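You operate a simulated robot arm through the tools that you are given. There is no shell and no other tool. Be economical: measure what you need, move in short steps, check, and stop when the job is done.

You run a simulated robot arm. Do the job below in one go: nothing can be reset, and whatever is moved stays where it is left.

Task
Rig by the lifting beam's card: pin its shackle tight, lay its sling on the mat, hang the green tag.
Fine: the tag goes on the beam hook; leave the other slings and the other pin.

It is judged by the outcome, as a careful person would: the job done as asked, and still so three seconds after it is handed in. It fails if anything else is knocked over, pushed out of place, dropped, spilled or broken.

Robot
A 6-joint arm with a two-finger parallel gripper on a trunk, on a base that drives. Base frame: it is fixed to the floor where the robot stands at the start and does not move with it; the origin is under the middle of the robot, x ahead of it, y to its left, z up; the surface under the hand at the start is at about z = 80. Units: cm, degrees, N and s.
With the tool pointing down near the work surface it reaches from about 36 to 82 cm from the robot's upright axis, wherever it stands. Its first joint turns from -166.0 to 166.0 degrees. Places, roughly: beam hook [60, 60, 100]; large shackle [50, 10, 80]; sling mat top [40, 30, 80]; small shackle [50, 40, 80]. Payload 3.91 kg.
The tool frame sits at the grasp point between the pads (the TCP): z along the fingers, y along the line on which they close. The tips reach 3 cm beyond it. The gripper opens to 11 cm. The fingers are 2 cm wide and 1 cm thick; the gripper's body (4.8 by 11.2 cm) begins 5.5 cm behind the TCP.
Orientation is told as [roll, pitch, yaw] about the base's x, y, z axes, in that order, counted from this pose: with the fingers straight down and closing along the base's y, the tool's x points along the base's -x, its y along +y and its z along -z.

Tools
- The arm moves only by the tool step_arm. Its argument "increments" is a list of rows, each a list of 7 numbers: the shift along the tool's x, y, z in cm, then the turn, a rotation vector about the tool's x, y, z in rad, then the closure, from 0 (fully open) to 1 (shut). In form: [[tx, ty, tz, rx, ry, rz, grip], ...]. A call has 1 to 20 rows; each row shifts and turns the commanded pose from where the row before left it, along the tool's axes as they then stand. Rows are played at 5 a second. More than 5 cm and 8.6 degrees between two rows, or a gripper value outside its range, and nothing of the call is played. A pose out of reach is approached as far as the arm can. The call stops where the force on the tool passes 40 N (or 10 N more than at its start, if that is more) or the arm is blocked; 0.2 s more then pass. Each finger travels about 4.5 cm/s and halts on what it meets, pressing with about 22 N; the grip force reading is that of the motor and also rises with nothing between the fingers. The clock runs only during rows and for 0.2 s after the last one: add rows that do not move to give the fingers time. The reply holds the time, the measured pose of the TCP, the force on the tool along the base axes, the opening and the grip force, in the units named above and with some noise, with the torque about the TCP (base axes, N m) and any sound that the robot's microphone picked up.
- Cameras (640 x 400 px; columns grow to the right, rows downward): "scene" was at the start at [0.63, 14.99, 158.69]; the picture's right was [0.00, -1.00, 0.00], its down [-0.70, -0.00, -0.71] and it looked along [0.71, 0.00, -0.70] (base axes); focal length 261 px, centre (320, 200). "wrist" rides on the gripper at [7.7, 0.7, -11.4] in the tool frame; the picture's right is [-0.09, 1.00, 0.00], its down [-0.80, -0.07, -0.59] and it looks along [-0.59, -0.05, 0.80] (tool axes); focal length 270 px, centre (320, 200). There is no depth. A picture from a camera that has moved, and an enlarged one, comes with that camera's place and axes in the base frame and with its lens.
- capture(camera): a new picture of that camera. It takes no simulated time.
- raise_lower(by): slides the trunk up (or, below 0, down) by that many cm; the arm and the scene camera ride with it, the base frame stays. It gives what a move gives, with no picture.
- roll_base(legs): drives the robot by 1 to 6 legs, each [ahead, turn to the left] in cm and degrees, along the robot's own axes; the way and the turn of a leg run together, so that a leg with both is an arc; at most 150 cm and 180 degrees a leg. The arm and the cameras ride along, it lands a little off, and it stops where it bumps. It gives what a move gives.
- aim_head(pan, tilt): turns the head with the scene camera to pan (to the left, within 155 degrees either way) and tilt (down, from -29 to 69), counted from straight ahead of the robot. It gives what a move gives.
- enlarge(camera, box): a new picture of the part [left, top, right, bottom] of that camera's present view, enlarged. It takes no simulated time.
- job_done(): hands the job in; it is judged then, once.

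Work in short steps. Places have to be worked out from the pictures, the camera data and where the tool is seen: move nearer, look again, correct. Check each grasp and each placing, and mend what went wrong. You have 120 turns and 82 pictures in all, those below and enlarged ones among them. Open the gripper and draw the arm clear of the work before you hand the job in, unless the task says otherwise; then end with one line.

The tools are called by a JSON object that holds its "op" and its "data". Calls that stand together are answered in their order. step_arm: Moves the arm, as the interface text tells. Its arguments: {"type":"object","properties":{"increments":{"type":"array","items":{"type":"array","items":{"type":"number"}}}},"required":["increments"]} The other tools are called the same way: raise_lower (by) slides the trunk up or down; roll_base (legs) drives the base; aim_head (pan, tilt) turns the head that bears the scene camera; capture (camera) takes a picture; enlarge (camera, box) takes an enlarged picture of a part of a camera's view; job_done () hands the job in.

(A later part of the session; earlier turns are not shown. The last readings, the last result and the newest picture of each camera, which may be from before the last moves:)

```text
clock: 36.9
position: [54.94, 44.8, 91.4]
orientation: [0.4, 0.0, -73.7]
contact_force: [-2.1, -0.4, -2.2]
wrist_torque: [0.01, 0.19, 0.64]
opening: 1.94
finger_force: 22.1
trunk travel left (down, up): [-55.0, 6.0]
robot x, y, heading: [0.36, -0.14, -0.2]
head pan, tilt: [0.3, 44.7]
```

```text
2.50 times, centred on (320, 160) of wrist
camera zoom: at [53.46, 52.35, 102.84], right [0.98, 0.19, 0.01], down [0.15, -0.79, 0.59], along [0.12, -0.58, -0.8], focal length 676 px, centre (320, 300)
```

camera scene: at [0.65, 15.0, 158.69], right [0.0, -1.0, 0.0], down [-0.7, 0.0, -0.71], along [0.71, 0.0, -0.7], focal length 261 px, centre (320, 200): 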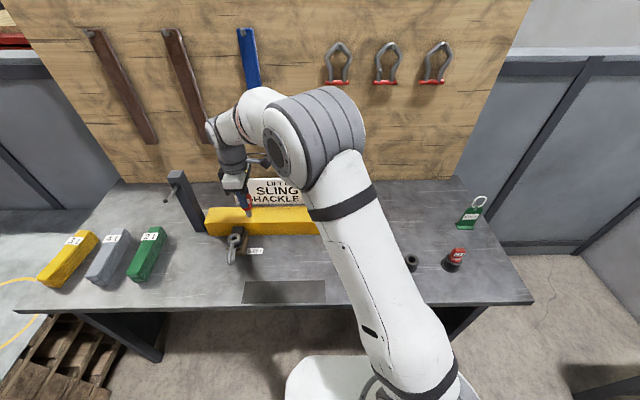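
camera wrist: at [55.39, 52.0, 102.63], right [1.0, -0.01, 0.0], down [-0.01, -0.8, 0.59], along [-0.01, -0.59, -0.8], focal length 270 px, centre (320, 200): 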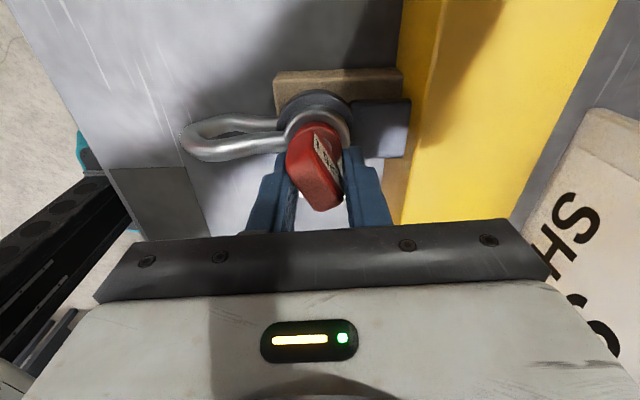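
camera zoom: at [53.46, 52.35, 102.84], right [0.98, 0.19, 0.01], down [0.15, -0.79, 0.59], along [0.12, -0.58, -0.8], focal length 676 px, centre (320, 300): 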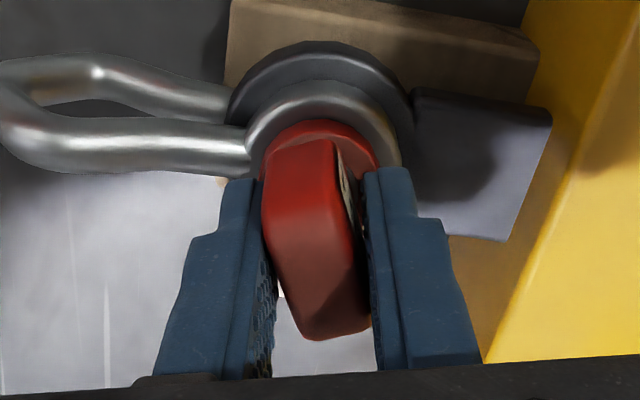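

The fingers now slip on the plate at ~0.64 N·m, pin stationary: tight. I open while turning back to the plate's angle, then rise.

{"op": "step_arm", "data": {"increments": [[0, 0, 0, 0, 0, 0, 0.8], [0, 0, 0, 0, 0, -0.1, 0.7], [0, 0, 0, 0, 0, -0.1, 0.7], [0, 0, -1, 0, 0, 0, 0.7], [0, 0, -2, 0, 0, 0, 0.7], [0, 0, -3, 0, 0, 0, 0.5], [0, 0, -4, 0, 0, 0, 0.5], [0, 0, -4, 0, 0, 0, 0.3], [0, 0, -4, 0, 0, 0, 0.3], [0, 0, 0, 0, 0, 0, 0.3]]}}

{"op": "enlarge", "data": {"camera": "scene", "box": [205, 205, 265, 255]}}

```text
clock: 39.1
position: [55.02, 44.7, 109.28]
orientation: [0.5, 0.0, -62.4]
contact_force: [0.2, -1.4, -0.1]
wrist_torque: [0.02, 0.02, 0.0]
opening: 7.7
finger_force: 0.1
trunk travel left (down, up): [-55.0, 6.0]
robot x, y, heading: [0.12, -0.12, 0.1]
head pan, tilt: [0.3, 44.7]
```

```text
8.00 times, centred on (235, 230) of scene
camera zoom: at [0.68, 15.0, 158.69], right [0.0, -1.0, 0.0], down [-0.7, 0.0, -0.71], along [0.71, 0.0, -0.7], focal length 2087 px, centre (1000, -40)
```

zoom: 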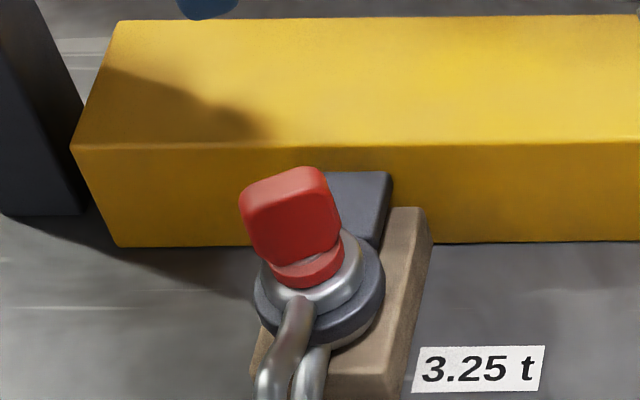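

Shackle pin is seated and tight. Next the tag: I inspect the hook and the tag with enlarged views.

{"op": "enlarge", "data": {"camera": "scene", "box": [440, 180, 500, 240]}}

{"op": "enlarge", "data": {"camera": "scene", "box": [150, 160, 220, 240]}}

```text
6.67 times, centred on (470, 210) of scene
camera zoom: at [0.68, 15.0, 158.69], right [0.0, -1.0, 0.0], down [-0.7, 0.0, -0.71], along [0.71, 0.0, -0.7], focal length 1739 px, centre (-680, 133)
```

zoom: 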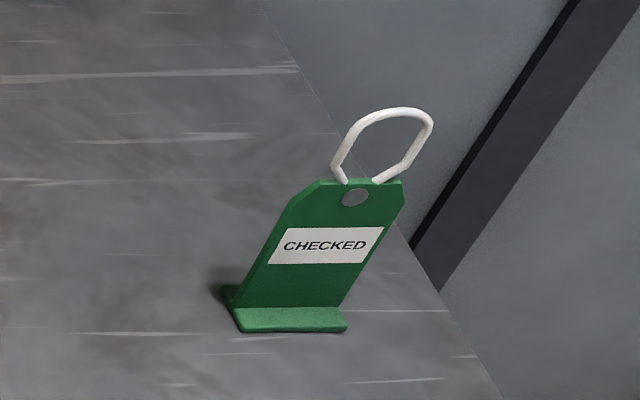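

```text
5.00 times, centred on (185, 200) of scene
camera zoom: at [0.68, 15.0, 158.69], right [0.0, -1.0, 0.0], down [-0.7, 0.0, -0.71], along [0.71, 0.0, -0.7], focal length 1304 px, centre (995, 200)
```

zoom: 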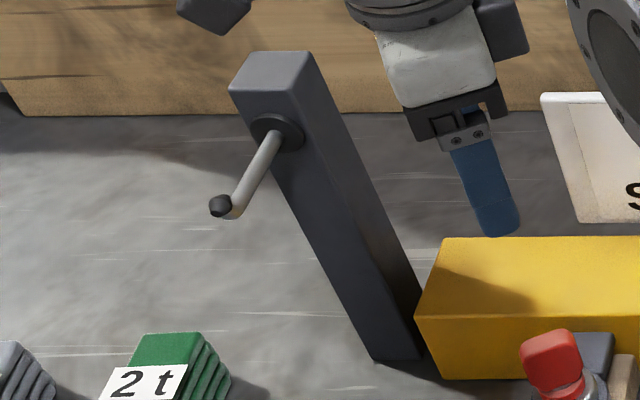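

Tag plate is upright at x≈65.8, y≈-41.3, ~6 wide, top z≈91, loop top z≈96; the hook peg points toward the robot near (58–66, 63, 100). I return the tool to yaw 0 and swing toward the tag.

{"op": "step_arm", "data": {"increments": [[0, 0, -0.5, 0, 0, -0.145, 0], [0, 0, -0.5, 0, 0, -0.145, 0], [0, 0, -0.5, 0, 0, -0.145, 0], [0, 0, -0.5, 0, 0, -0.145, 0], [0, 0, -0.5, 0, 0, -0.145, 0], [0, 0, -0.5, 0, 0, -0.145, 0], [0, 0, -0.5, 0, 0, -0.145, 0], [0, 0, -0.5, 0, 0, -0.077, 0], [0.5, -4.5, 0, 0, 0, 0, 0], [0.5, -4.5, 0, 0, 0, 0, 0], [0.5, -4.5, 0, 0, 0, 0, 0], [0.5, -4.5, 0, 0, 0, 0, 0], [0.5, -4.5, 0, 0, 0, 0, 0], [0.5, -4.5, 0, 0, 0, 0, 0], [0.5, -4.5, 0, 0, 0, 0, 0], [0.5, -4.5, 0, 0, 0, 0, 0], [0.5, -4.5, 0, 0, 0, 0, 0], [0.5, -4.5, 0, 0, 0, 0, 0], [0, -4.5, 0, 0, 0, 0, 0], [0, -4.5, 0, 0, 0, 0, 0]]}}

```text
clock: 43.3
position: [49.76, -9.36, 113.15]
orientation: [0.1, -0.3, 0.3]
contact_force: [-0.2, 0.6, 0.2]
wrist_torque: [0.0, -0.01, -0.01]
opening: 11.01
finger_force: 0.0
trunk travel left (down, up): [-55.0, 6.0]
robot x, y, heading: [-0.08, -0.11, -0.3]
head pan, tilt: [0.3, 44.7]
```

Continue to y≈-41 while pitching the fingers forward by 50°.

{"op": "step_arm", "data": {"increments": [[0, -4.5, 0, 0, 0, 0, 0], [0, -4.5, 0, 0, 0, 0, 0], [0, -4.5, 0, 0, 0, 0, 0], [0, -4.5, 0, 0, 0, 0, 0], [0, -4.5, 0, 0, 0, 0, 0], [0, -4.5, 0, 0, 0, 0, 0], [0, -4.5, 0, 0, 0, 0, 0], [0, 0, 0, 0, -0.145, 0, 0], [0, 0, 0, 0, -0.145, 0, 0], [0, 0, 0, 0, -0.145, 0, 0], [0, 0, 0, 0, -0.145, 0, 0], [0, 0, 0, 0, -0.145, 0, 0], [0, 0, 0, 0, -0.145, 0, 0], [0, 0, 0, 0, 0, 0, 0]]}}

{"op": "capture", "data": {"camera": "wrist"}}

{"op": "capture", "data": {"camera": "scene"}}

```text
clock: 46.3
position: [50.31, -40.82, 113.25]
orientation: [0.0, -50.2, 0.2]
contact_force: [0.5, 0.5, -0.3]
wrist_torque: [0.0, 0.0, -0.02]
opening: 11.0
finger_force: 0.0
trunk travel left (down, up): [-55.0, 6.0]
robot x, y, heading: [-0.09, -0.08, -0.2]
head pan, tilt: [0.3, 44.7]
```

```text
41 pictures are left
camera wrist: at [36.69, -40.2, 114.65], right [0.05, 1.0, 0.07], down [0.05, -0.07, 1.0], along [1.0, -0.05, -0.06], focal length 270 px, centre (320, 200)
```

wrist: 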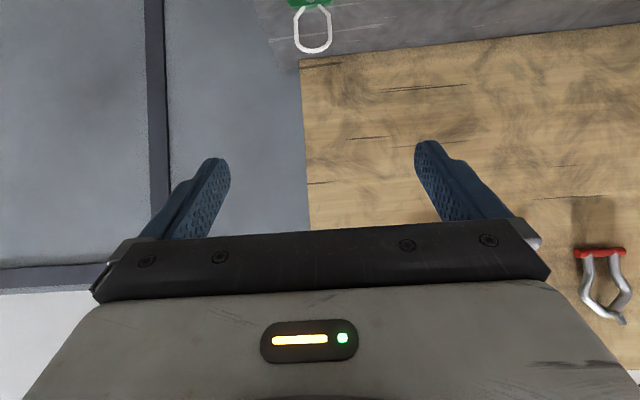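

```text
40 pictures are left
camera scene: at [0.65, 14.98, 158.7], right [0.0, -1.0, 0.0], down [-0.7, 0.0, -0.71], along [0.71, 0.0, -0.7], focal length 261 px, centre (320, 200)
```

scene: 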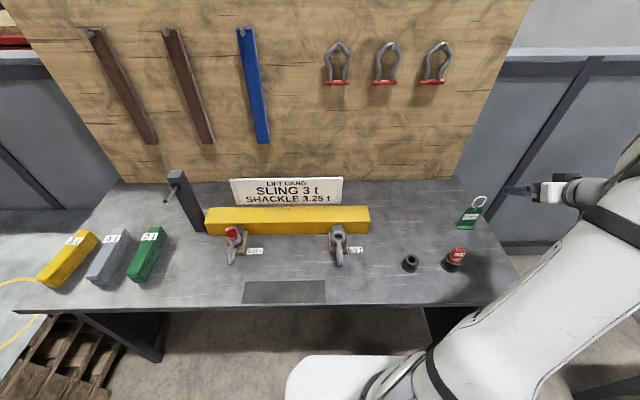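

Pose works. Lower 16 cm and view the tag head-on.

{"op": "step_arm", "data": {"increments": [[3.07, 0, 2.56, 0, 0, 0, 0], [3.07, 0, 2.56, 0, 0, 0, 0], [3.07, 0, 2.56, 0, 0, 0, 0], [3.07, 0, 2.56, 0, 0, 0, 0], [0, 0, 0, 0, 0, 0, 0]]}}

{"op": "capture", "data": {"camera": "wrist"}}

```text
clock: 47.5
position: [50.34, -40.59, 97.23]
orientation: [0.1, -50.3, 0.3]
contact_force: [-0.3, 0.4, -0.2]
wrist_torque: [0.01, -0.02, 0.0]
opening: 11.0
finger_force: 0.1
trunk travel left (down, up): [-55.0, 6.0]
robot x, y, heading: [-0.03, 0.02, -0.2]
head pan, tilt: [0.3, 44.7]
```

```text
39 pictures are left
camera wrist: at [36.74, -40.01, 98.75], right [0.05, 1.0, 0.07], down [0.06, -0.07, 1.0], along [1.0, -0.05, -0.06], focal length 270 px, centre (320, 200)
```

wrist: 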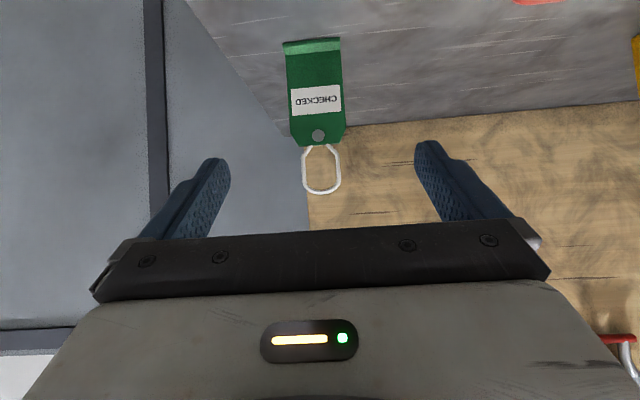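

Tag centre at (65.8,-41.0,~85). Lower to z≈87, then advance 10 cm.

{"op": "step_arm", "data": {"increments": [[2.61, -0.35, 2.18, 0, 0, 0, 0], [2.61, 0, 2.18, 0, 0, 0, 0], [2.61, 0, 2.18, 0, 0, 0, 0], [-2.13, 0, 2.56, 0, 0, 0, 0], [-2.13, 0, 2.56, 0, 0, 0, 0], [-2.13, 0, 2.56, 0, 0, 0, 0], [0, 0, 0, 0, 0, 0, 0]]}}

{"op": "capture", "data": {"camera": "wrist"}}

```text
clock: 49.1
position: [59.91, -40.94, 87.15]
orientation: [0.1, -50.4, 0.2]
contact_force: [0.3, -0.5, 0.0]
wrist_torque: [-0.01, -0.05, -0.01]
opening: 10.99
finger_force: 0.0
trunk travel left (down, up): [-55.0, 6.0]
robot x, y, heading: [-0.19, -0.03, -0.1]
head pan, tilt: [0.3, 44.7]
```

```text
38 pictures are left
camera wrist: at [46.31, -40.37, 88.58], right [0.05, 1.0, 0.07], down [0.06, -0.07, 1.0], along [1.0, -0.05, -0.06], focal length 270 px, centre (320, 200)
```

wrist: 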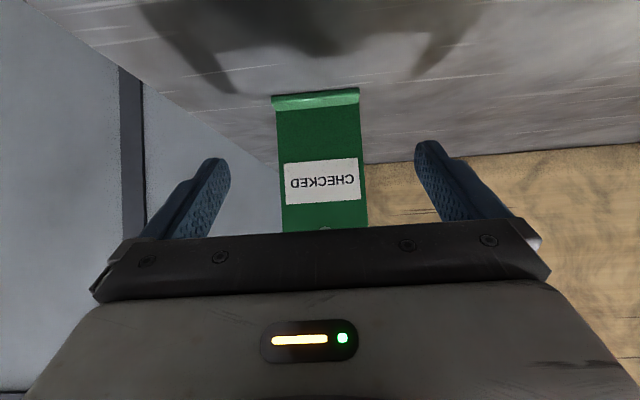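

Centred. Advance 5 cm and close.

{"op": "step_arm", "data": {"increments": [[-1.6, 0, 1.92, 0, 0, 0, 0], [-1.6, 0, 1.92, 0, 0, 0, 0], [0, 0, 0, 0, 0, 0, 0.2], [0, 0, 0, 0, 0, 0, 0.4], [0, 0, 0, 0, 0, 0, 0.5], [0, 0, 0, 0, 0, 0, 0.6], [0, 0, 0, 0, 0, 0, 0.8], [0, 0, 0, 0, 0, 0, 1], [0, 0, 0, 0, 0, 0, 1]]}}

{"op": "capture", "data": {"camera": "wrist"}}

```text
clock: 51.1
position: [65.12, -41.04, 87.22]
orientation: [0.3, -50.3, 0.2]
contact_force: [0.4, 0.7, 0.4]
wrist_torque: [-0.02, -0.01, 0.01]
opening: 6.1
finger_force: 22.2
trunk travel left (down, up): [-55.0, 6.0]
robot x, y, heading: [-0.02, 0.15, -0.1]
head pan, tilt: [0.3, 44.7]
```

```text
37 pictures are left
camera wrist: at [51.42, -40.42, 88.58], right [0.05, 1.0, 0.07], down [0.06, -0.07, 1.0], along [1.0, -0.05, -0.06], focal length 270 px, centre (320, 200)
```

wrist: 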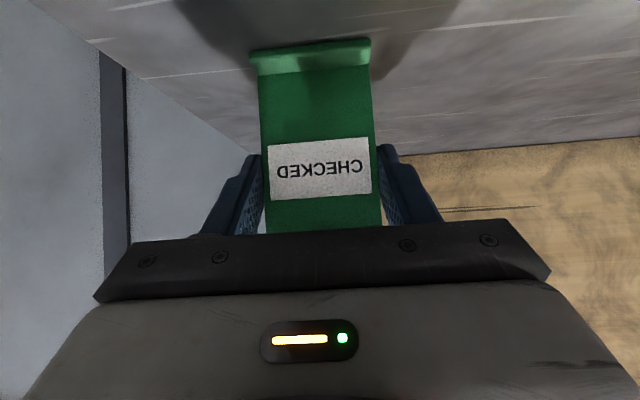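

Gripped at 6.1 cm. Lift ~6 cm, then check the hold.

{"op": "step_arm", "data": {"increments": [[-0.77, 0, -0.64, 0, 0, 0, 1], [-1.54, 0, -1.28, 0, 0, 0, 1], [-2.3, 0, -1.92, 0, 0, 0, 1], [-2.3, 0, -1.92, 0, 0, 0, 1], [-2.3, 0, -1.92, 0, 0, 0, 1], [0, 0, 0, 0, 0, 0, 1]]}}

{"op": "capture", "data": {"camera": "wrist"}}

{"op": "enlarge", "data": {"camera": "scene", "box": [430, 130, 550, 240]}}

```text
clock: 52.5
position: [65.2, -40.76, 99.31]
orientation: [0.3, -50.2, 0.2]
contact_force: [0.0, 0.0, -1.4]
wrist_torque: [-0.01, 0.01, -0.01]
opening: 6.11
finger_force: 22.0
trunk travel left (down, up): [-55.0, 6.0]
robot x, y, heading: [-0.18, -0.29, -0.2]
head pan, tilt: [0.3, 44.7]
```

```text
36 pictures are left
camera wrist: at [51.62, -40.23, 100.71], right [0.05, 1.0, 0.07], down [0.06, -0.07, 1.0], along [1.0, -0.05, -0.06], focal length 270 px, centre (320, 200)
```

wrist: 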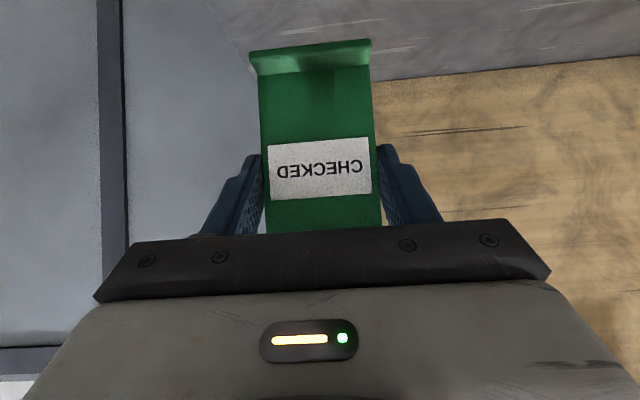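

```text
3.64 times, centred on (490, 185) of scene
camera zoom: at [0.68, 14.98, 158.69], right [0.0, -1.0, 0.0], down [-0.7, 0.0, -0.71], along [0.71, 0.0, -0.7], focal length 948 px, centre (-298, 254)
```

zoom: 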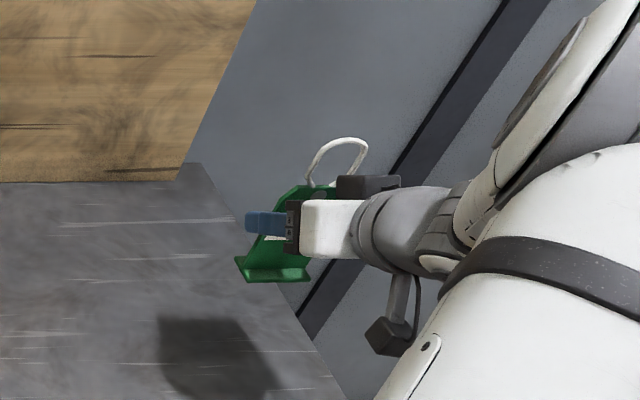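

Tag held well. I raise, pull back to x≈55, and carry it left.

{"op": "step_arm", "data": {"increments": [[-2.3, 0, -1.92, 0, 0, 0, 1], [-2.3, 0, -1.92, 0, 0, 0, 1], [3.0, 0, -3.6, 0, 0, 0, 1], [3.0, 0, -3.6, 0, 0, 0, 1], [0, 4.5, 0, 0, 0, 0, 1], [0, 4.5, 0, 0, 0, 0, 1], [0, 4.5, 0, 0, 0, 0, 1], [0, 4.5, 0, 0, 0, 0, 1], [0, 4.5, 0, 0, 0, 0, 1], [0, 4.5, 0, 0, 0, 0, 1], [0, 4.5, 0, 0, 0, 0, 1], [0, 4.5, 0, 0, 0, 0, 1], [0, 4.5, 0, 0, 0, 0, 1], [0, 4.5, 0, 0, 0, 0, 1], [0, 4.5, 0, 0, 0, 0, 1], [0, 4.5, 0, 0, 0, 0, 1], [0, 4.5, 0, 0, 0, 0, 1], [0, 4.5, 0, 0, 0, 0, 1], [0, 0, 0, 0, 0, 0, 1]]}}

```text
clock: 56.5
position: [55.69, -4.61, 104.66]
orientation: [0.5, -50.3, 0.2]
contact_force: [-0.5, -0.1, -0.1]
wrist_torque: [0.04, -0.01, 0.0]
opening: 6.12
finger_force: 21.8
out of reach, approached as far as the arm can: row 13, 14, 15, 16, 17, 18
trunk travel left (down, up): [-55.0, 6.0]
robot x, y, heading: [-0.27, 0.12, -0.0]
head pan, tilt: [0.3, 44.7]
```

The arm can't fold this close with the pitched tool. I push out in x by 8 and see where it goes.

{"op": "step_arm", "data": {"increments": [[-1.28, 0, 1.54, 0, 0, 0, 1], [-1.28, 0, 1.54, 0, 0, 0, 1], [0, 0, 0, 0, 0, 0, 1]]}}

```text
clock: 57.3
position: [59.77, -4.69, 104.46]
orientation: [0.6, -50.3, 0.2]
contact_force: [0.2, 0.3, -1.0]
wrist_torque: [0.01, -0.04, 0.02]
opening: 6.11
finger_force: 22.1
trunk travel left (down, up): [-55.0, 6.0]
robot x, y, heading: [-0.19, -0.19, -0.1]
head pan, tilt: [0.3, 44.7]
```

Now extend to x≈64 and go left.

{"op": "step_arm", "data": {"increments": [[-1.28, 0, 1.54, 0, 0, 0, 1], [-1.28, 0, 1.54, 0, 0, 0, 1], [0, 4, 0, 0, 0, 0, 1], [0, 4, 0, 0, 0, 0, 1], [0, 4, 0, 0, 0, 0, 1], [0, 4, 0, 0, 0, 0, 1], [0, 4, 0, 0, 0, 0, 1], [0, 4, 0, 0, 0, 0, 1], [0, 4, 0, 0, 0, 0, 1], [0, 4, 0, 0, 0, 0, 1], [0, 0, 0, 0, 0, 0, 1]]}}

```text
clock: 59.7
position: [64.07, -3.97, 104.4]
orientation: [0.9, -50.1, 0.2]
contact_force: [0.2, -0.1, -0.3]
wrist_torque: [-0.03, -0.02, -0.01]
opening: 6.08
finger_force: 22.2
out of reach, approached as far as the arm can: row 3, 4, 5, 6, 7, 8, 9, 10
trunk travel left (down, up): [-55.0, 6.0]
robot x, y, heading: [-0.14, 0.05, -0.1]
head pan, tilt: [0.3, 44.7]
```

The branch limit is near relative y≈-4, but picking at relative y≈-41 worked. I'll drive the base ~85 cm to the left, so hook, sling and mat are all in range. First draw the hand back and up a bit.

{"op": "step_arm", "data": {"increments": [[0, -2, 0, 0, 0, 0, 1], [2.5, -2, -3, 0, 0, 0, 1], [2.5, -2, -3, 0, 0, 0, 1], [-2, 0, -1.7, 0, 0, 0, 1], [0, 0, 0, 0, 0, 0, 1]]}}

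{"op": "roll_base", "data": {"legs": [[0, 90]]}}

```text
clock: 60.9
position: [56.08, -10.1, 107.2]
orientation: [0.1, -50.3, 0.2]
contact_force: [0.3, 1.0, 0.1]
wrist_torque: [0.01, 0.0, -0.01]
opening: 6.1
finger_force: 21.6
trunk travel left (down, up): [-55.0, 6.0]
robot x, y, heading: [0.51, -0.28, -0.0]
head pan, tilt: [0.3, 44.7]
```

```text
clock: 64.8
position: [15.15, 55.07, 107.18]
orientation: [0.2, -50.3, 84.9]
contact_force: [-0.7, -0.2, -0.4]
wrist_torque: [0.02, -0.01, 0.03]
opening: 6.1
finger_force: 21.9
trunk travel left (down, up): [-55.0, 6.0]
robot x, y, heading: [2.37, 0.16, 84.2]
head pan, tilt: [0.3, 44.7]
stopped in leg 1: the robot was blocked; the commanded pose is now the measured one
```

Blocked at 84°. Look around to see against what.

{"op": "aim_head", "data": {"pan": -60, "tilt": 60}}

{"op": "capture", "data": {"camera": "scene"}}

```text
clock: 66.1
position: [15.09, 55.2, 107.13]
orientation: [0.2, -50.3, 85.0]
contact_force: [0.2, 0.6, -0.3]
wrist_torque: [-0.01, -0.03, 0.03]
opening: 6.07
finger_force: 22.2
trunk travel left (down, up): [-55.0, 6.0]
robot x, y, heading: [2.21, 0.13, 84.3]
head pan, tilt: [-60.0, 60.0]
```

```text
34 pictures are left
camera scene: at [-7.17, -3.25, 156.7], right [0.41, -0.91, 0.0], down [-0.79, -0.35, -0.5], along [0.46, 0.2, -0.87], focal length 261 px, centre (320, 200)
```

scene: 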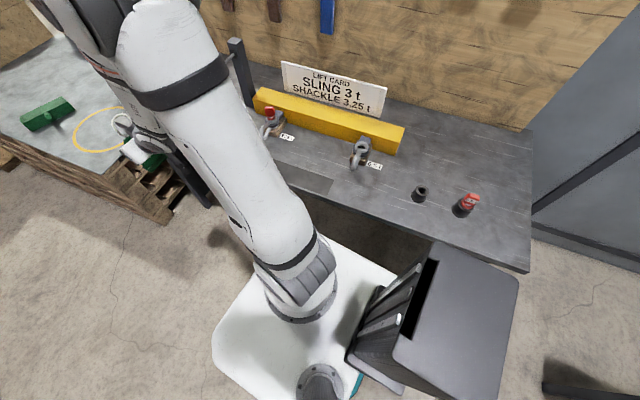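

The base corner is blocked close to the table. I turn back, back away 25 cm, then do the sidestep.

{"op": "roll_base", "data": {"legs": [[0, -84.3], [-25, 0]]}}

```text
clock: 69.3
position: [58.79, 5.91, 107.21]
orientation: [-0.1, -50.4, 14.0]
contact_force: [-0.4, -0.2, -0.4]
wrist_torque: [-0.04, 0.0, -0.02]
opening: 6.11
finger_force: 22.2
trunk travel left (down, up): [-55.0, 6.0]
robot x, y, heading: [2.28, 2.34, 13.8]
head pan, tilt: [-60.0, 60.0]
stopped in leg 1: the robot was blocked; the commanded pose is now the measured one
```

Blocked again at 13.8°, so I back straight off now.

{"op": "roll_base", "data": {"legs": [[-28, 0]]}}

```text
clock: 71.3
position: [32.05, -0.79, 107.3]
orientation: [-0.1, -50.4, 14.2]
contact_force: [-0.2, 0.1, -0.1]
wrist_torque: [-0.02, -0.01, 0.0]
opening: 6.11
finger_force: 22.0
trunk travel left (down, up): [-55.0, 6.0]
robot x, y, heading: [-24.62, -4.44, 14.0]
head pan, tilt: [-60.0, 60.0]
```

Clear. Now turn to heading 90 and drive ~89 cm.

{"op": "roll_base", "data": {"legs": [[0, 76], [89, 0]]}}

```text
clock: 75.0
position: [-13.81, 51.84, 107.18]
orientation: [0.1, -50.3, 89.3]
contact_force: [-0.8, 0.2, -0.7]
wrist_torque: [-0.02, 0.0, -0.02]
opening: 6.14
finger_force: 22.0
trunk travel left (down, up): [-55.0, 6.0]
robot x, y, heading: [-22.18, -4.09, 88.1]
head pan, tilt: [-60.0, 60.0]
stopped in leg 1: the robot was blocked; the commanded pose is now the measured one
```

It reached 88°, which is good enough; drive ahead.

{"op": "roll_base", "data": {"legs": [[89, 0]]}}

{"op": "capture", "data": {"camera": "scene"}}

```text
clock: 79.7
position: [-9.67, 141.22, 107.31]
orientation: [0.1, -50.3, 88.4]
contact_force: [0.1, 0.3, -0.6]
wrist_torque: [0.03, 0.01, 0.0]
opening: 6.11
finger_force: 22.3
trunk travel left (down, up): [-55.0, 6.0]
robot x, y, heading: [-19.28, 85.47, 87.5]
head pan, tilt: [-60.0, 60.0]
```

```text
33 pictures are left
camera scene: at [-28.31, 81.52, 156.7], right [0.46, -0.89, 0.0], down [-0.77, -0.4, -0.5], along [0.44, 0.23, -0.87], focal length 261 px, centre (320, 200)
```

scene: 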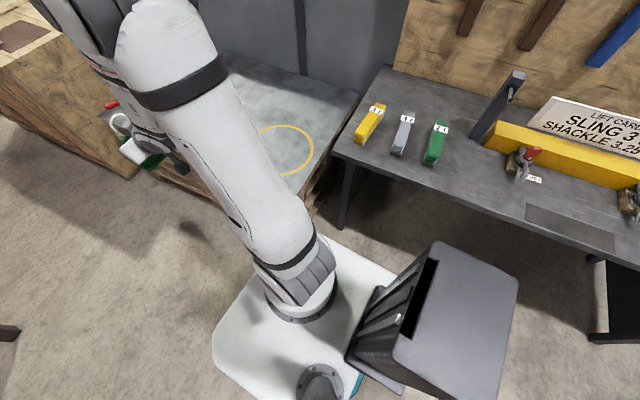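

Turn right toward heading 0.

{"op": "roll_base", "data": {"legs": [[0, -87.5]]}}

{"op": "aim_head", "data": {"pan": 0, "tilt": 45}}

{"op": "capture", "data": {"camera": "scene"}}

```text
clock: 83.1
position: [37.75, 89.16, 107.2]
orientation: [-0.1, -50.3, 12.0]
contact_force: [0.0, 1.0, -0.8]
wrist_torque: [0.0, 0.02, -0.01]
opening: 6.11
finger_force: 22.7
trunk travel left (down, up): [-55.0, 6.0]
robot x, y, heading: [-19.45, 87.72, 10.6]
head pan, tilt: [-60.0, 60.0]
stopped in leg 1: the robot was blocked; the commanded pose is now the measured one
```

```text
clock: 84.4
position: [37.72, 89.14, 107.33]
orientation: [0.0, -50.4, 11.9]
contact_force: [0.7, -0.9, -0.8]
wrist_torque: [0.02, 0.0, -0.05]
opening: 6.1
finger_force: 21.6
trunk travel left (down, up): [-55.0, 6.0]
robot x, y, heading: [-19.35, 87.63, 11.1]
head pan, tilt: [0.0, 45.0]
```

```text
32 pictures are left
camera scene: at [-21.63, 102.73, 158.65], right [0.19, -0.98, 0.0], down [-0.69, -0.13, -0.71], along [0.69, 0.13, -0.71], focal length 261 px, centre (320, 200)
```

scene: 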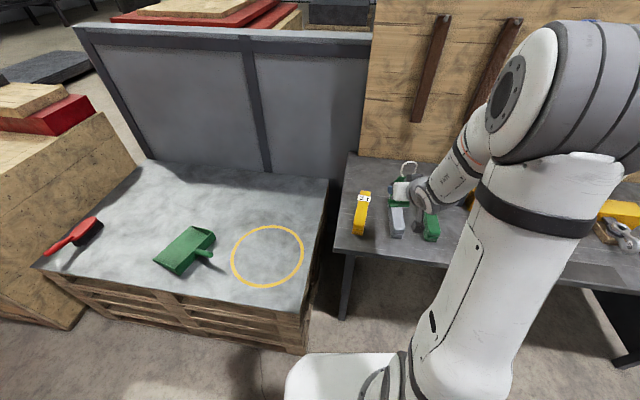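

Robot is at (-19,88), heading 11°. I try finishing the small turn.

{"op": "roll_base", "data": {"legs": [[0, -11]]}}

```text
clock: 85.6
position: [36.94, 77.74, 107.23]
orientation: [-0.1, -50.3, 0.5]
contact_force: [0.2, 0.4, -0.4]
wrist_torque: [-0.02, -0.03, 0.01]
opening: 6.1
finger_force: 22.1
trunk travel left (down, up): [-55.0, 6.0]
robot x, y, heading: [-19.19, 88.38, -0.0]
head pan, tilt: [0.0, 45.0]
```

Heading is 0 now. Move ahead 7 and view.

{"op": "roll_base", "data": {"legs": [[7, 0]]}}

{"op": "capture", "data": {"camera": "scene"}}

```text
clock: 86.6
position: [44.2, 77.72, 107.13]
orientation: [0.0, -50.3, 0.3]
contact_force: [0.9, 0.7, -0.1]
wrist_torque: [0.03, -0.02, -0.01]
opening: 6.12
finger_force: 22.3
trunk travel left (down, up): [-55.0, 6.0]
robot x, y, heading: [-12.37, 88.09, 0.1]
head pan, tilt: [0.0, 45.0]
```

```text
31 pictures are left
camera scene: at [-11.45, 103.31, 158.65], right [0.0, -1.0, 0.0], down [-0.71, 0.0, -0.71], along [0.71, 0.0, -0.71], focal length 261 px, centre (320, 200)
```

scene: 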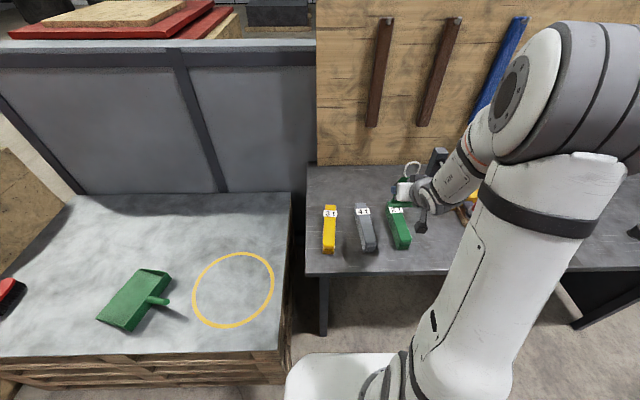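

Now move the hand right to y≈63 at the present height, in front of the hook, and look.

{"op": "step_arm", "data": {"increments": [[0, -4, 0, 0, 0, 0, 1], [0, -4, 0, 0, 0, 0, 1], [0, -4, 0, 0, 0, 0, 1], [0, -2.5, 0, 0, 0, 0, 1], [0, 0, 0, 0, 0, 0, 1]]}}

{"op": "capture", "data": {"camera": "wrist"}}

{"op": "enlarge", "data": {"camera": "scene", "box": [390, 110, 510, 230]}}

```text
clock: 87.8
position: [44.07, 63.12, 107.43]
orientation: [0.1, -50.4, 0.5]
contact_force: [-0.2, -0.9, -0.8]
wrist_torque: [0.01, -0.02, -0.03]
opening: 6.09
finger_force: 21.6
trunk travel left (down, up): [-55.0, 6.0]
robot x, y, heading: [-12.24, 88.08, 0.0]
head pan, tilt: [0.0, 45.0]
```

```text
30 pictures are left
camera wrist: at [30.35, 63.68, 108.89], right [0.05, 1.0, 0.07], down [0.05, -0.07, 1.0], along [1.0, -0.04, -0.06], focal length 270 px, centre (320, 200)
```

wrist: 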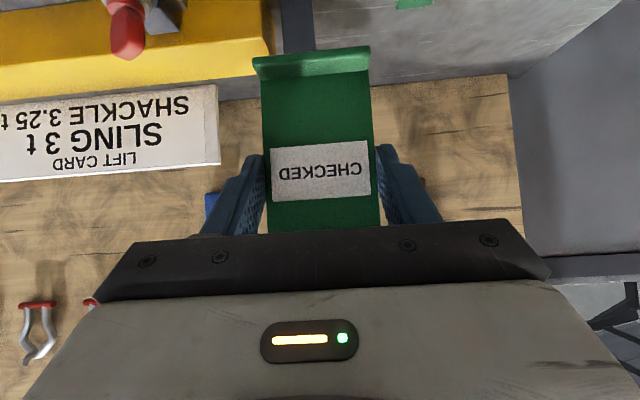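

```text
3.33 times, centred on (450, 170) of scene
camera zoom: at [-11.63, 103.32, 158.65], right [0.0, -1.0, 0.0], down [-0.71, 0.0, -0.71], along [0.71, 0.0, -0.71], focal length 870 px, centre (-113, 300)
```

zoom: 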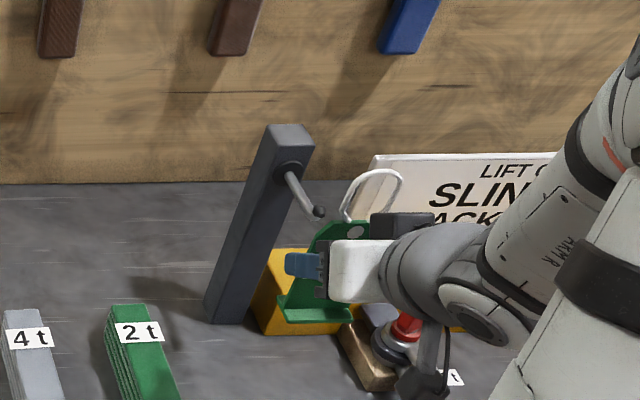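

Triangulated peg: tip ≈(55.4,61.0,104.2), root ≈(63.2,60.8,102.8). Loop centre is ~5.8 above TCP. I align y, lower to z≈98, advance to x≈51 and check.

{"op": "step_arm", "data": {"increments": [[2.4, -1.1, 2.0, 0, 0, 0, 1], [2.4, -1.1, 2.0, 0, 0, 0, 1], [2.4, 0, 2.0, 0, 0, 0, 1], [-2.24, 0, 2.69, 0, 0, 0, 1], [-2.24, 0, 2.69, 0, 0, 0, 1], [0, 0, 0, 0, 0, 0, 1]]}}

{"op": "enlarge", "data": {"camera": "scene", "box": [400, 130, 480, 210]}}

{"op": "capture", "data": {"camera": "wrist"}}

```text
clock: 89.2
position: [50.8, 60.95, 97.86]
orientation: [-0.1, -50.4, 0.6]
contact_force: [-1.4, -0.1, -0.2]
wrist_torque: [0.04, -0.05, 0.0]
opening: 6.11
finger_force: 21.8
trunk travel left (down, up): [-55.0, 6.0]
robot x, y, heading: [-12.26, 88.17, 0.2]
head pan, tilt: [0.0, 45.0]
```

```text
5.00 times, centred on (440, 170) of scene
camera zoom: at [-11.63, 103.29, 158.65], right [0.0, -1.0, 0.0], down [-0.71, 0.0, -0.71], along [0.71, 0.0, -0.71], focal length 1304 px, centre (-280, 350)
```

zoom: 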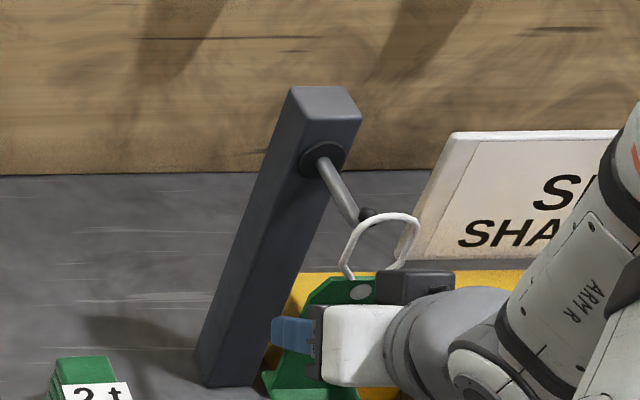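

```text
27 pictures are left
camera wrist: at [37.19, 61.48, 99.26], right [0.05, 1.0, 0.07], down [0.05, -0.07, 1.0], along [1.0, -0.04, -0.06], focal length 270 px, centre (320, 200)
```

wrist: 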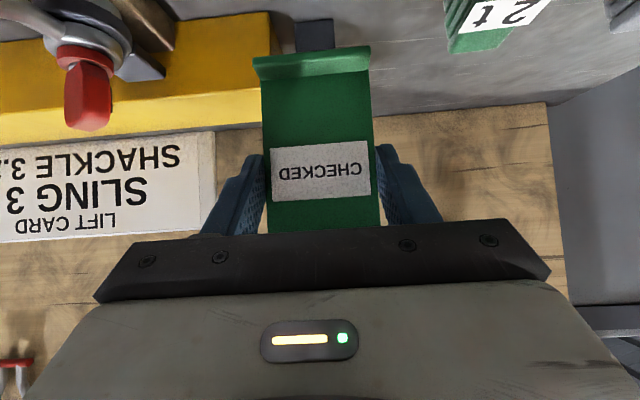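

Loop centre (52.2, 61, 104.6) matches the knob's line (55.2, 61, 104.4). I advance 4.5 cm so the loop just passes the knob.

{"op": "step_arm", "data": {"increments": [[-0.96, 0, 1.15, 0, 0, 0, 1], [-0.96, 0, 1.15, 0, 0, 0, 1], [-0.96, 0, 1.15, 0, 0, 0, 1], [0, 0, 0, 0, 0, 0, 1]]}}

{"op": "enlarge", "data": {"camera": "scene", "box": [410, 140, 460, 190]}}

```text
clock: 90.2
position: [55.49, 61.02, 98.09]
orientation: [0.0, -50.4, 0.4]
contact_force: [0.2, -0.3, 0.5]
wrist_torque: [0.02, 0.0, 0.01]
opening: 6.09
finger_force: 21.7
trunk travel left (down, up): [-55.0, 6.0]
robot x, y, heading: [-12.44, 88.24, 0.0]
head pan, tilt: [0.0, 45.0]
```

```text
8.00 times, centred on (435, 165) of scene
camera zoom: at [-11.61, 103.3, 158.65], right [0.0, -1.0, 0.0], down [-0.71, 0.0, -0.71], along [0.71, 0.0, -0.71], focal length 2087 px, centre (-600, 480)
```

zoom: 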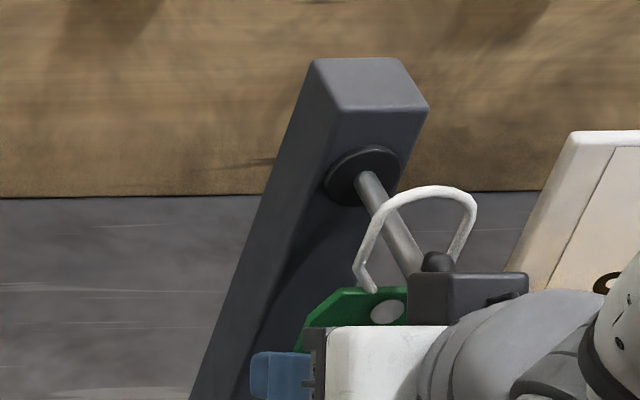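

The rod passes through the loop and no contact. Lower by ~1 cm, then advance 1.3 more.

{"op": "step_arm", "data": {"increments": [[0.38, 0, 0.32, 0, 0, 0, 1], [0.38, 0, 0.32, 0, 0, 0, 1], [-0.4, 0, 0.5, 0, 0, 0, 1], [-0.4, 0, 0.5, 0, 0, 0, 1], [0, 0, 0, 0, 0, 0, 1]]}}

{"op": "enlarge", "data": {"camera": "scene", "box": [410, 140, 460, 190]}}

```text
clock: 91.2
position: [56.19, 61.12, 96.53]
orientation: [0.2, -49.8, -0.1]
contact_force: [-13.8, 0.6, -6.8]
wrist_torque: [0.03, -1.0, -0.03]
opening: 6.1
finger_force: 22.7
trunk travel left (down, up): [-55.0, 6.0]
robot x, y, heading: [-12.13, 88.1, 0.2]
head pan, tilt: [0.0, 45.0]
stopped in row 5: the force on the tool passed its limit at 42 N (the readings are from after the stop); the commanded pose is now the measured one
```

```text
8.00 times, centred on (435, 165) of scene
camera zoom: at [-11.8, 103.3, 158.65], right [0.0, -1.0, 0.0], down [-0.71, 0.0, -0.71], along [0.71, 0.0, -0.71], focal length 2087 px, centre (-600, 480)
```

zoom: 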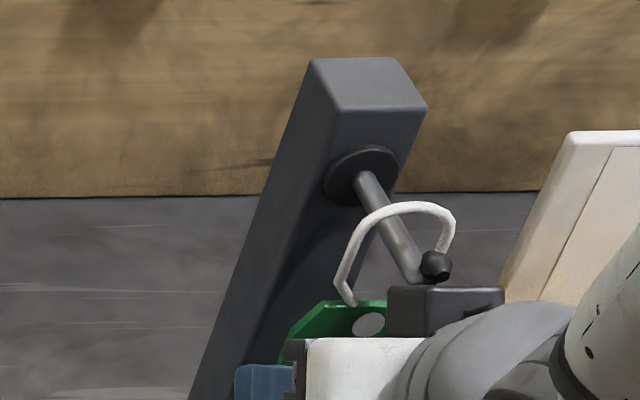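

The gripper's top box touched the peg tip. I back off 0.4 cm and lower gently until the loop rests on the peg.

{"op": "step_arm", "data": {"increments": [[0.26, 0, -0.31, 0, 0, 0, 1], [0.23, 0, 0.19, 0, 0, 0, 1], [0, 0, 0, 0, 0, 0, 1]]}}

{"op": "enlarge", "data": {"camera": "scene", "box": [410, 140, 460, 190]}}

```text
clock: 92.0
position: [56.04, 61.21, 96.43]
orientation: [0.3, -50.0, 0.2]
contact_force: [0.0, -0.1, -0.8]
wrist_torque: [0.02, -0.01, 0.01]
opening: 6.09
finger_force: 22.0
trunk travel left (down, up): [-55.0, 6.0]
robot x, y, heading: [-12.53, 88.4, -0.0]
head pan, tilt: [0.0, 45.0]
```

```text
8.00 times, centred on (435, 165) of scene
camera zoom: at [-11.65, 103.3, 158.65], right [0.0, -1.0, 0.0], down [-0.71, 0.0, -0.71], along [0.71, 0.0, -0.71], focal length 2087 px, centre (-600, 480)
```

zoom: 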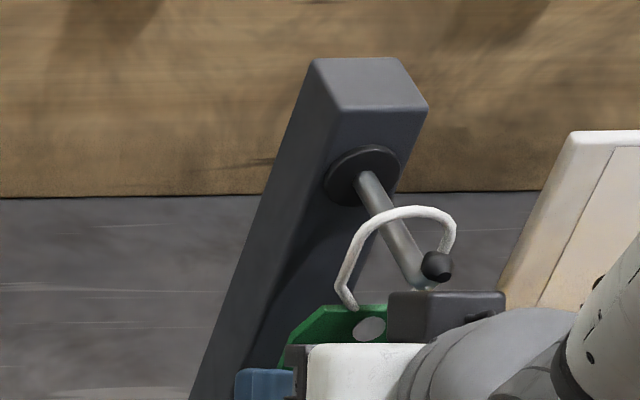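

Free. The loop still seems ~0.6 cm above the rod; lower further gently.

{"op": "step_arm", "data": {"increments": [[0.23, 0, 0.19, 0, 0, 0, 1], [0.15, 0, 0.13, 0, 0, 0, 1], [0.08, 0, 0.06, 0, 0, 0, 1], [0, 0, 0, 0, 0, 0, 1]]}}

```text
clock: 93.0
position: [55.95, 61.01, 95.84]
orientation: [0.2, -49.9, 0.1]
contact_force: [-0.2, 0.4, -1.0]
wrist_torque: [-0.03, 0.01, 0.04]
opening: 6.08
finger_force: 22.2
trunk travel left (down, up): [-55.0, 6.0]
robot x, y, heading: [-12.31, 88.11, 0.2]
head pan, tilt: [0.0, 45.0]
```

No contact yet; lower in more small steps until the load shows.

{"op": "step_arm", "data": {"increments": [[0.12, 0, 0.1, 0, 0, 0, 1], [0.12, 0, 0.1, 0, 0, 0, 1], [0.12, 0, 0.1, 0, 0, 0, 1], [0, 0, 0, 0, 0, 0, 1]]}}

{"op": "enlarge", "data": {"camera": "scene", "box": [410, 140, 460, 190]}}

```text
clock: 94.0
position: [56.1, 61.09, 95.36]
orientation: [0.2, -50.0, 0.1]
contact_force: [0.7, -0.6, 0.9]
wrist_torque: [0.04, 0.01, 0.03]
opening: 6.09
finger_force: 22.3
trunk travel left (down, up): [-55.0, 6.0]
robot x, y, heading: [-12.23, 88.05, -0.1]
head pan, tilt: [0.0, 45.0]
```

```text
8.00 times, centred on (435, 165) of scene
camera zoom: at [-11.65, 103.29, 158.65], right [0.0, -1.0, 0.0], down [-0.71, 0.0, -0.71], along [0.71, 0.0, -0.71], focal length 2087 px, centre (-600, 480)
```

zoom: 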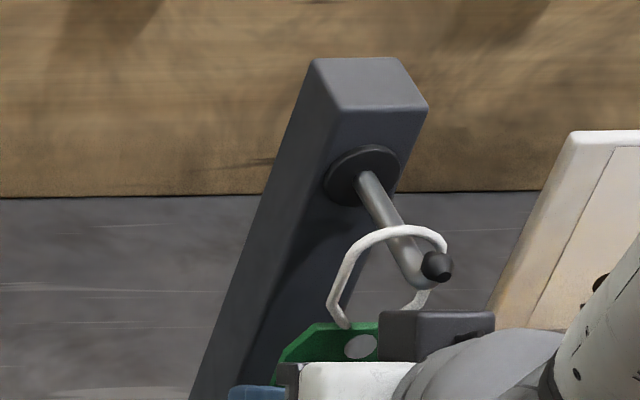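

Loop now rests on the rod and the box is clear below the tip. I advance 1.3 cm further for a safer hang and lower a touch.

{"op": "step_arm", "data": {"increments": [[-0.42, 0, 0.5, 0, 0, 0, 1], [-0.42, 0, 0.5, 0, 0, 0, 1], [0.2, 0, 0.17, 0, 0, 0, 1], [0.08, 0, 0.06, 0, 0, 0, 1], [0, 0, 0, 0, 0, 0, 1]]}}

{"op": "enlarge", "data": {"camera": "scene", "box": [410, 140, 460, 190]}}

```text
clock: 95.2
position: [57.43, 60.95, 95.24]
orientation: [0.2, -50.2, 0.3]
contact_force: [5.2, -4.5, 13.5]
wrist_torque: [0.23, 0.28, -0.02]
opening: 6.12
finger_force: 22.1
trunk travel left (down, up): [-55.0, 6.0]
robot x, y, heading: [-11.98, 88.18, -0.2]
head pan, tilt: [0.0, 45.0]
```

```text
8.00 times, centred on (435, 165) of scene
camera zoom: at [-11.71, 103.32, 158.67], right [0.0, -1.0, 0.0], down [-0.71, 0.0, -0.71], along [0.71, 0.0, -0.71], focal length 2087 px, centre (-600, 480)
```

zoom: 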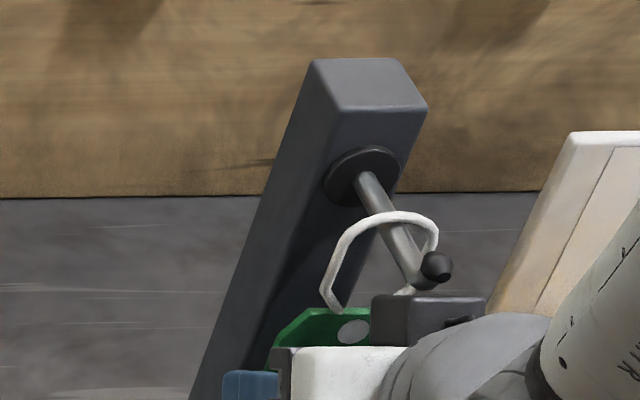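

The loop bears on the rod (13 N). Relieve 0.2 cm and open slowly.

{"op": "step_arm", "data": {"increments": [[-0.15, 0, -0.13, 0, 0, 0, 1], [0, 0, 0, 0, 0, 0, 1], [0, 0, 0, 0, 0, 0, 0.42], [0, 0, 0, 0, 0, 0, 0.38], [0, 0, 0, 0, 0, 0, 0.3], [0, 0, 0, 0, 0, 0, 0.2], [0, 0, 0, 0, 0, 0, 0.2]]}}

{"op": "enlarge", "data": {"camera": "scene", "box": [400, 140, 470, 200]}}

{"op": "capture", "data": {"camera": "wrist"}}

```text
clock: 96.8
position: [57.29, 61.04, 95.18]
orientation: [0.2, -49.8, 0.1]
contact_force: [0.2, -0.6, -0.2]
wrist_torque: [0.01, -0.01, -0.03]
opening: 8.82
finger_force: 0.1
trunk travel left (down, up): [-55.0, 6.0]
robot x, y, heading: [-12.58, 88.15, 0.2]
head pan, tilt: [0.0, 45.0]
```

```text
6.67 times, centred on (435, 170) of scene
camera zoom: at [-11.63, 103.3, 158.65], right [0.0, -1.0, 0.0], down [-0.71, 0.0, -0.71], along [0.71, 0.0, -0.71], focal length 1739 px, centre (-447, 400)
```

zoom: 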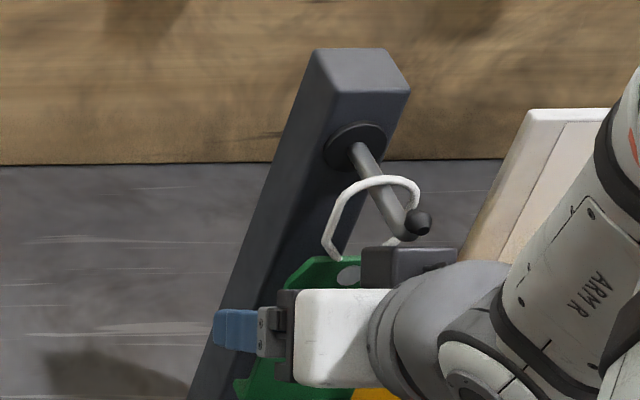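

```text
20 pictures are left
camera wrist: at [43.75, 61.56, 96.62], right [0.05, 1.0, 0.07], down [0.06, -0.07, 1.0], along [1.0, -0.05, -0.06], focal length 270 px, centre (320, 200)
```

wrist: 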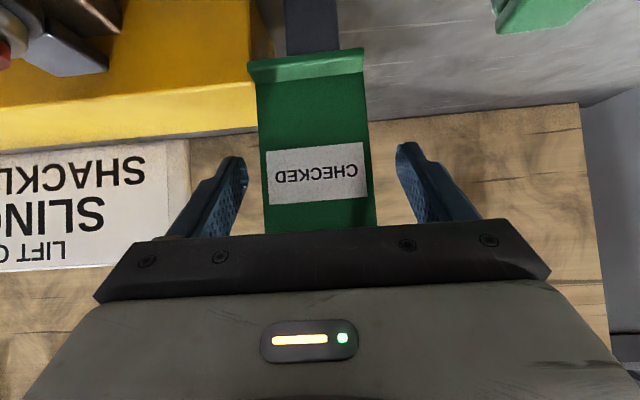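

Tag hangs on the peg. Open fully and retreat straight back in -x.

{"op": "step_arm", "data": {"increments": [[0, 0, 0, 0, 0, 0, 0], [0, 0, 0, 0, 0, 0, 0], [0.64, 0, -0.77, 0, 0, 0, 0], [1.28, 0, -1.54, 0, 0, 0, 0], [1.9, 0, -2.3, 0, 0, 0, 0], [2.2, 0, -2.7, 0, 0, 0, 0], [2.2, 0, -2.7, 0, 0, 0, 0], [0, 0, 0, 0, 0, 0, 0]]}}

{"op": "enlarge", "data": {"camera": "scene", "box": [320, 130, 480, 260]}}

```text
clock: 98.6
position: [44.57, 60.95, 95.34]
orientation: [0.2, -50.0, 0.2]
contact_force: [-0.8, 0.1, 0.3]
wrist_torque: [0.01, -0.02, 0.01]
opening: 10.98
finger_force: 0.0
trunk travel left (down, up): [-55.0, 6.0]
robot x, y, heading: [-12.03, 88.04, 0.1]
head pan, tilt: [0.0, 45.0]
```

```text
3.08 times, centred on (400, 195) of scene
camera zoom: at [-11.62, 103.3, 158.65], right [0.0, -1.0, 0.0], down [-0.71, 0.0, -0.71], along [0.71, 0.0, -0.71], focal length 803 px, centre (74, 215)
```

zoom: 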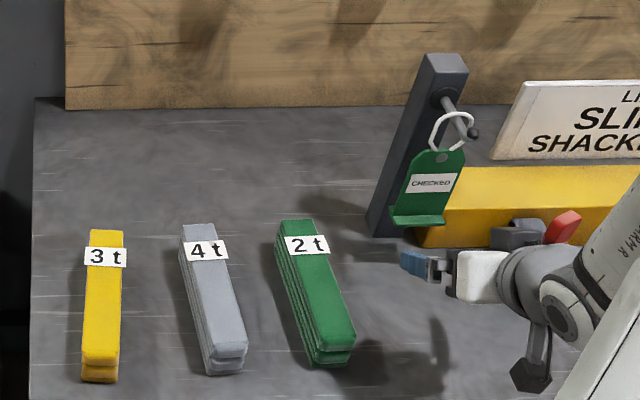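

Tag hangs well. Next the 3 t sling: centre ≈(48.5,99.8), top z≈86, 4.3 wide, ~19 long along x. I raise, restore the tool to vertical, and move above it.

{"op": "step_arm", "data": {"increments": [[-3.07, 0, -2.56, 0, 0, 0, 0], [-3.07, 0, -2.56, 0, 0, 0, 0], [-3.07, 0, -2.56, 0, 0, 0, 0], [0, 0, 0, 0, 0.145, 0, 0], [0, 0, 0, 0, 0.145, 0, 0], [0, 0, 0, 0, 0.145, 0, 0], [0, 0, 0, 0, 0.145, 0, 0], [0, 0, 0, 0, 0.145, 0, 0], [0, 0, 0, 0, 0.145, 0, 0], [-0.5, 4.3, 0, 0, 0, 0, 0], [-0.5, 4.3, 0, 0, 0, 0, 0], [-0.5, 4.3, 0, 0, 0, 0, 0], [-0.5, 4.3, 0, 0, 0, 0, 0], [-0.5, 4.3, 0, 0, 0, 0, 0], [-0.5, 4.3, 0, 0, 0, 0, 0], [-0.5, 4.3, 0, 0, 0, 0, 0], [-0.5, 4.3, 0, 0, 0, 0, 0], [0, 4.3, 0, 0, 0, 0.07, 0], [0, 0, 0, 0, 0, 0, 0]]}}

{"op": "capture", "data": {"camera": "wrist"}}

```text
clock: 102.6
position: [48.33, 99.98, 107.38]
orientation: [0.1, -0.1, -3.9]
contact_force: [0.1, -0.4, 0.8]
wrist_torque: [0.04, 0.02, 0.02]
opening: 11.0
finger_force: 0.1
trunk travel left (down, up): [-55.0, 6.0]
robot x, y, heading: [-12.03, 88.24, 0.2]
head pan, tilt: [0.0, 45.0]
```

```text
18 pictures are left
camera wrist: at [40.7, 101.06, 118.85], right [0.15, 0.99, 0.0], down [0.79, -0.12, 0.6], along [0.59, -0.09, -0.8], focal length 270 px, centre (320, 200)
```

wrist: 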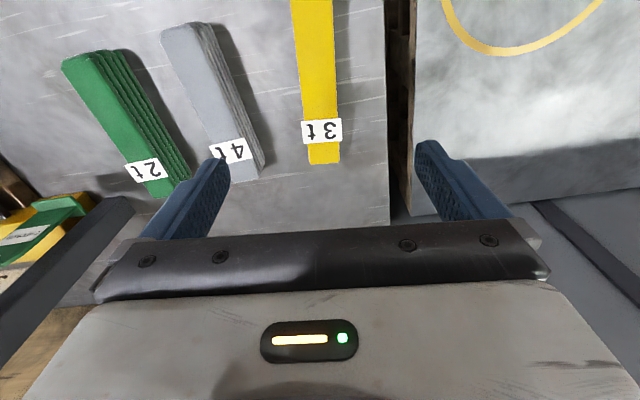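

Aligned over the sling. Descend to z≈84.3.

{"op": "step_arm", "data": {"increments": [[0, -0.2, 4, 0, 0, 0, 0], [0, 0, 4, 0, 0, 0, 0], [0, 0, 4, 0, 0, 0, 0], [0, 0, 3, 0, 0, 0, 0], [0, 0, 3, 0, 0, 0, 0], [0, 0, 2.5, 0, 0, 0, 0], [0, 0, 1.5, 0, 0, 0, 0], [0, 0, 1, 0, 0, 0, 0], [0, 0, 0, 0, 0, 0, 0]]}}

{"op": "capture", "data": {"camera": "wrist"}}

```text
clock: 104.6
position: [48.43, 99.63, 84.24]
orientation: [0.0, -0.1, -3.7]
contact_force: [0.0, 0.4, 0.4]
wrist_torque: [-0.02, 0.05, -0.02]
opening: 11.01
finger_force: 0.1
trunk travel left (down, up): [-55.0, 6.0]
robot x, y, heading: [-12.04, 88.1, -0.1]
head pan, tilt: [0.0, 45.0]
```

```text
17 pictures are left
camera wrist: at [40.83, 100.73, 95.8], right [0.15, 0.99, 0.0], down [0.79, -0.12, 0.6], along [0.59, -0.09, -0.8], focal length 270 px, centre (320, 200)
```

wrist: 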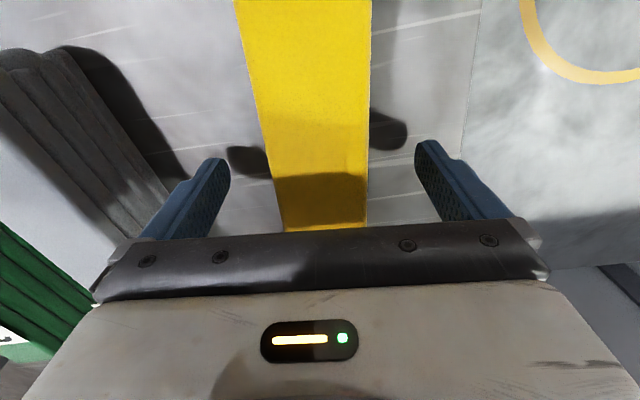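

Sling sits centrally between the fingers. Close.

{"op": "step_arm", "data": {"increments": [[0, 0, 0, 0, 0, 0, 0.3], [0, 0, 0, 0, 0, 0, 0.5], [0, 0, 0, 0, 0, 0, 0.7], [0, 0, 0, 0, 0, 0, 0.9], [0, 0, 0, 0, 0, 0, 1], [0, 0, 0, 0, 0, 0, 1], [0, 0, 0, 0, 0, 0, 1], [0, 0, -0.5, 0, 0, 0, 1], [0, 0, -1, 0, 0, 0, 1], [0, 0, -1.5, 0, 0, 0, 1], [0, 0, 0, 0, 0, 0, 1]]}}

{"op": "enlarge", "data": {"camera": "scene", "box": [280, 150, 440, 270]}}

```text
clock: 107.0
position: [48.19, 99.59, 87.52]
orientation: [0.2, 0.0, -3.6]
contact_force: [-0.5, 0.3, -3.6]
wrist_torque: [-0.03, 0.07, 0.0]
opening: 4.2
finger_force: 21.4
trunk travel left (down, up): [-55.0, 6.0]
robot x, y, heading: [-12.4, 88.23, -0.0]
head pan, tilt: [0.0, 45.0]
```

```text
3.33 times, centred on (360, 210) of scene
camera zoom: at [-11.58, 103.32, 158.64], right [0.0, -1.0, 0.0], down [-0.71, 0.0, -0.71], along [0.71, 0.0, -0.71], focal length 870 px, centre (187, 167)
```

zoom: 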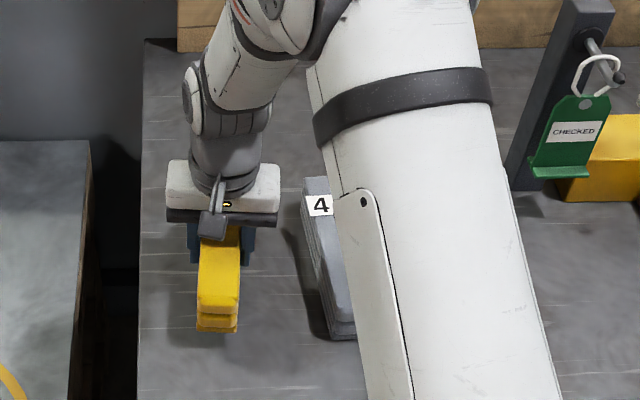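

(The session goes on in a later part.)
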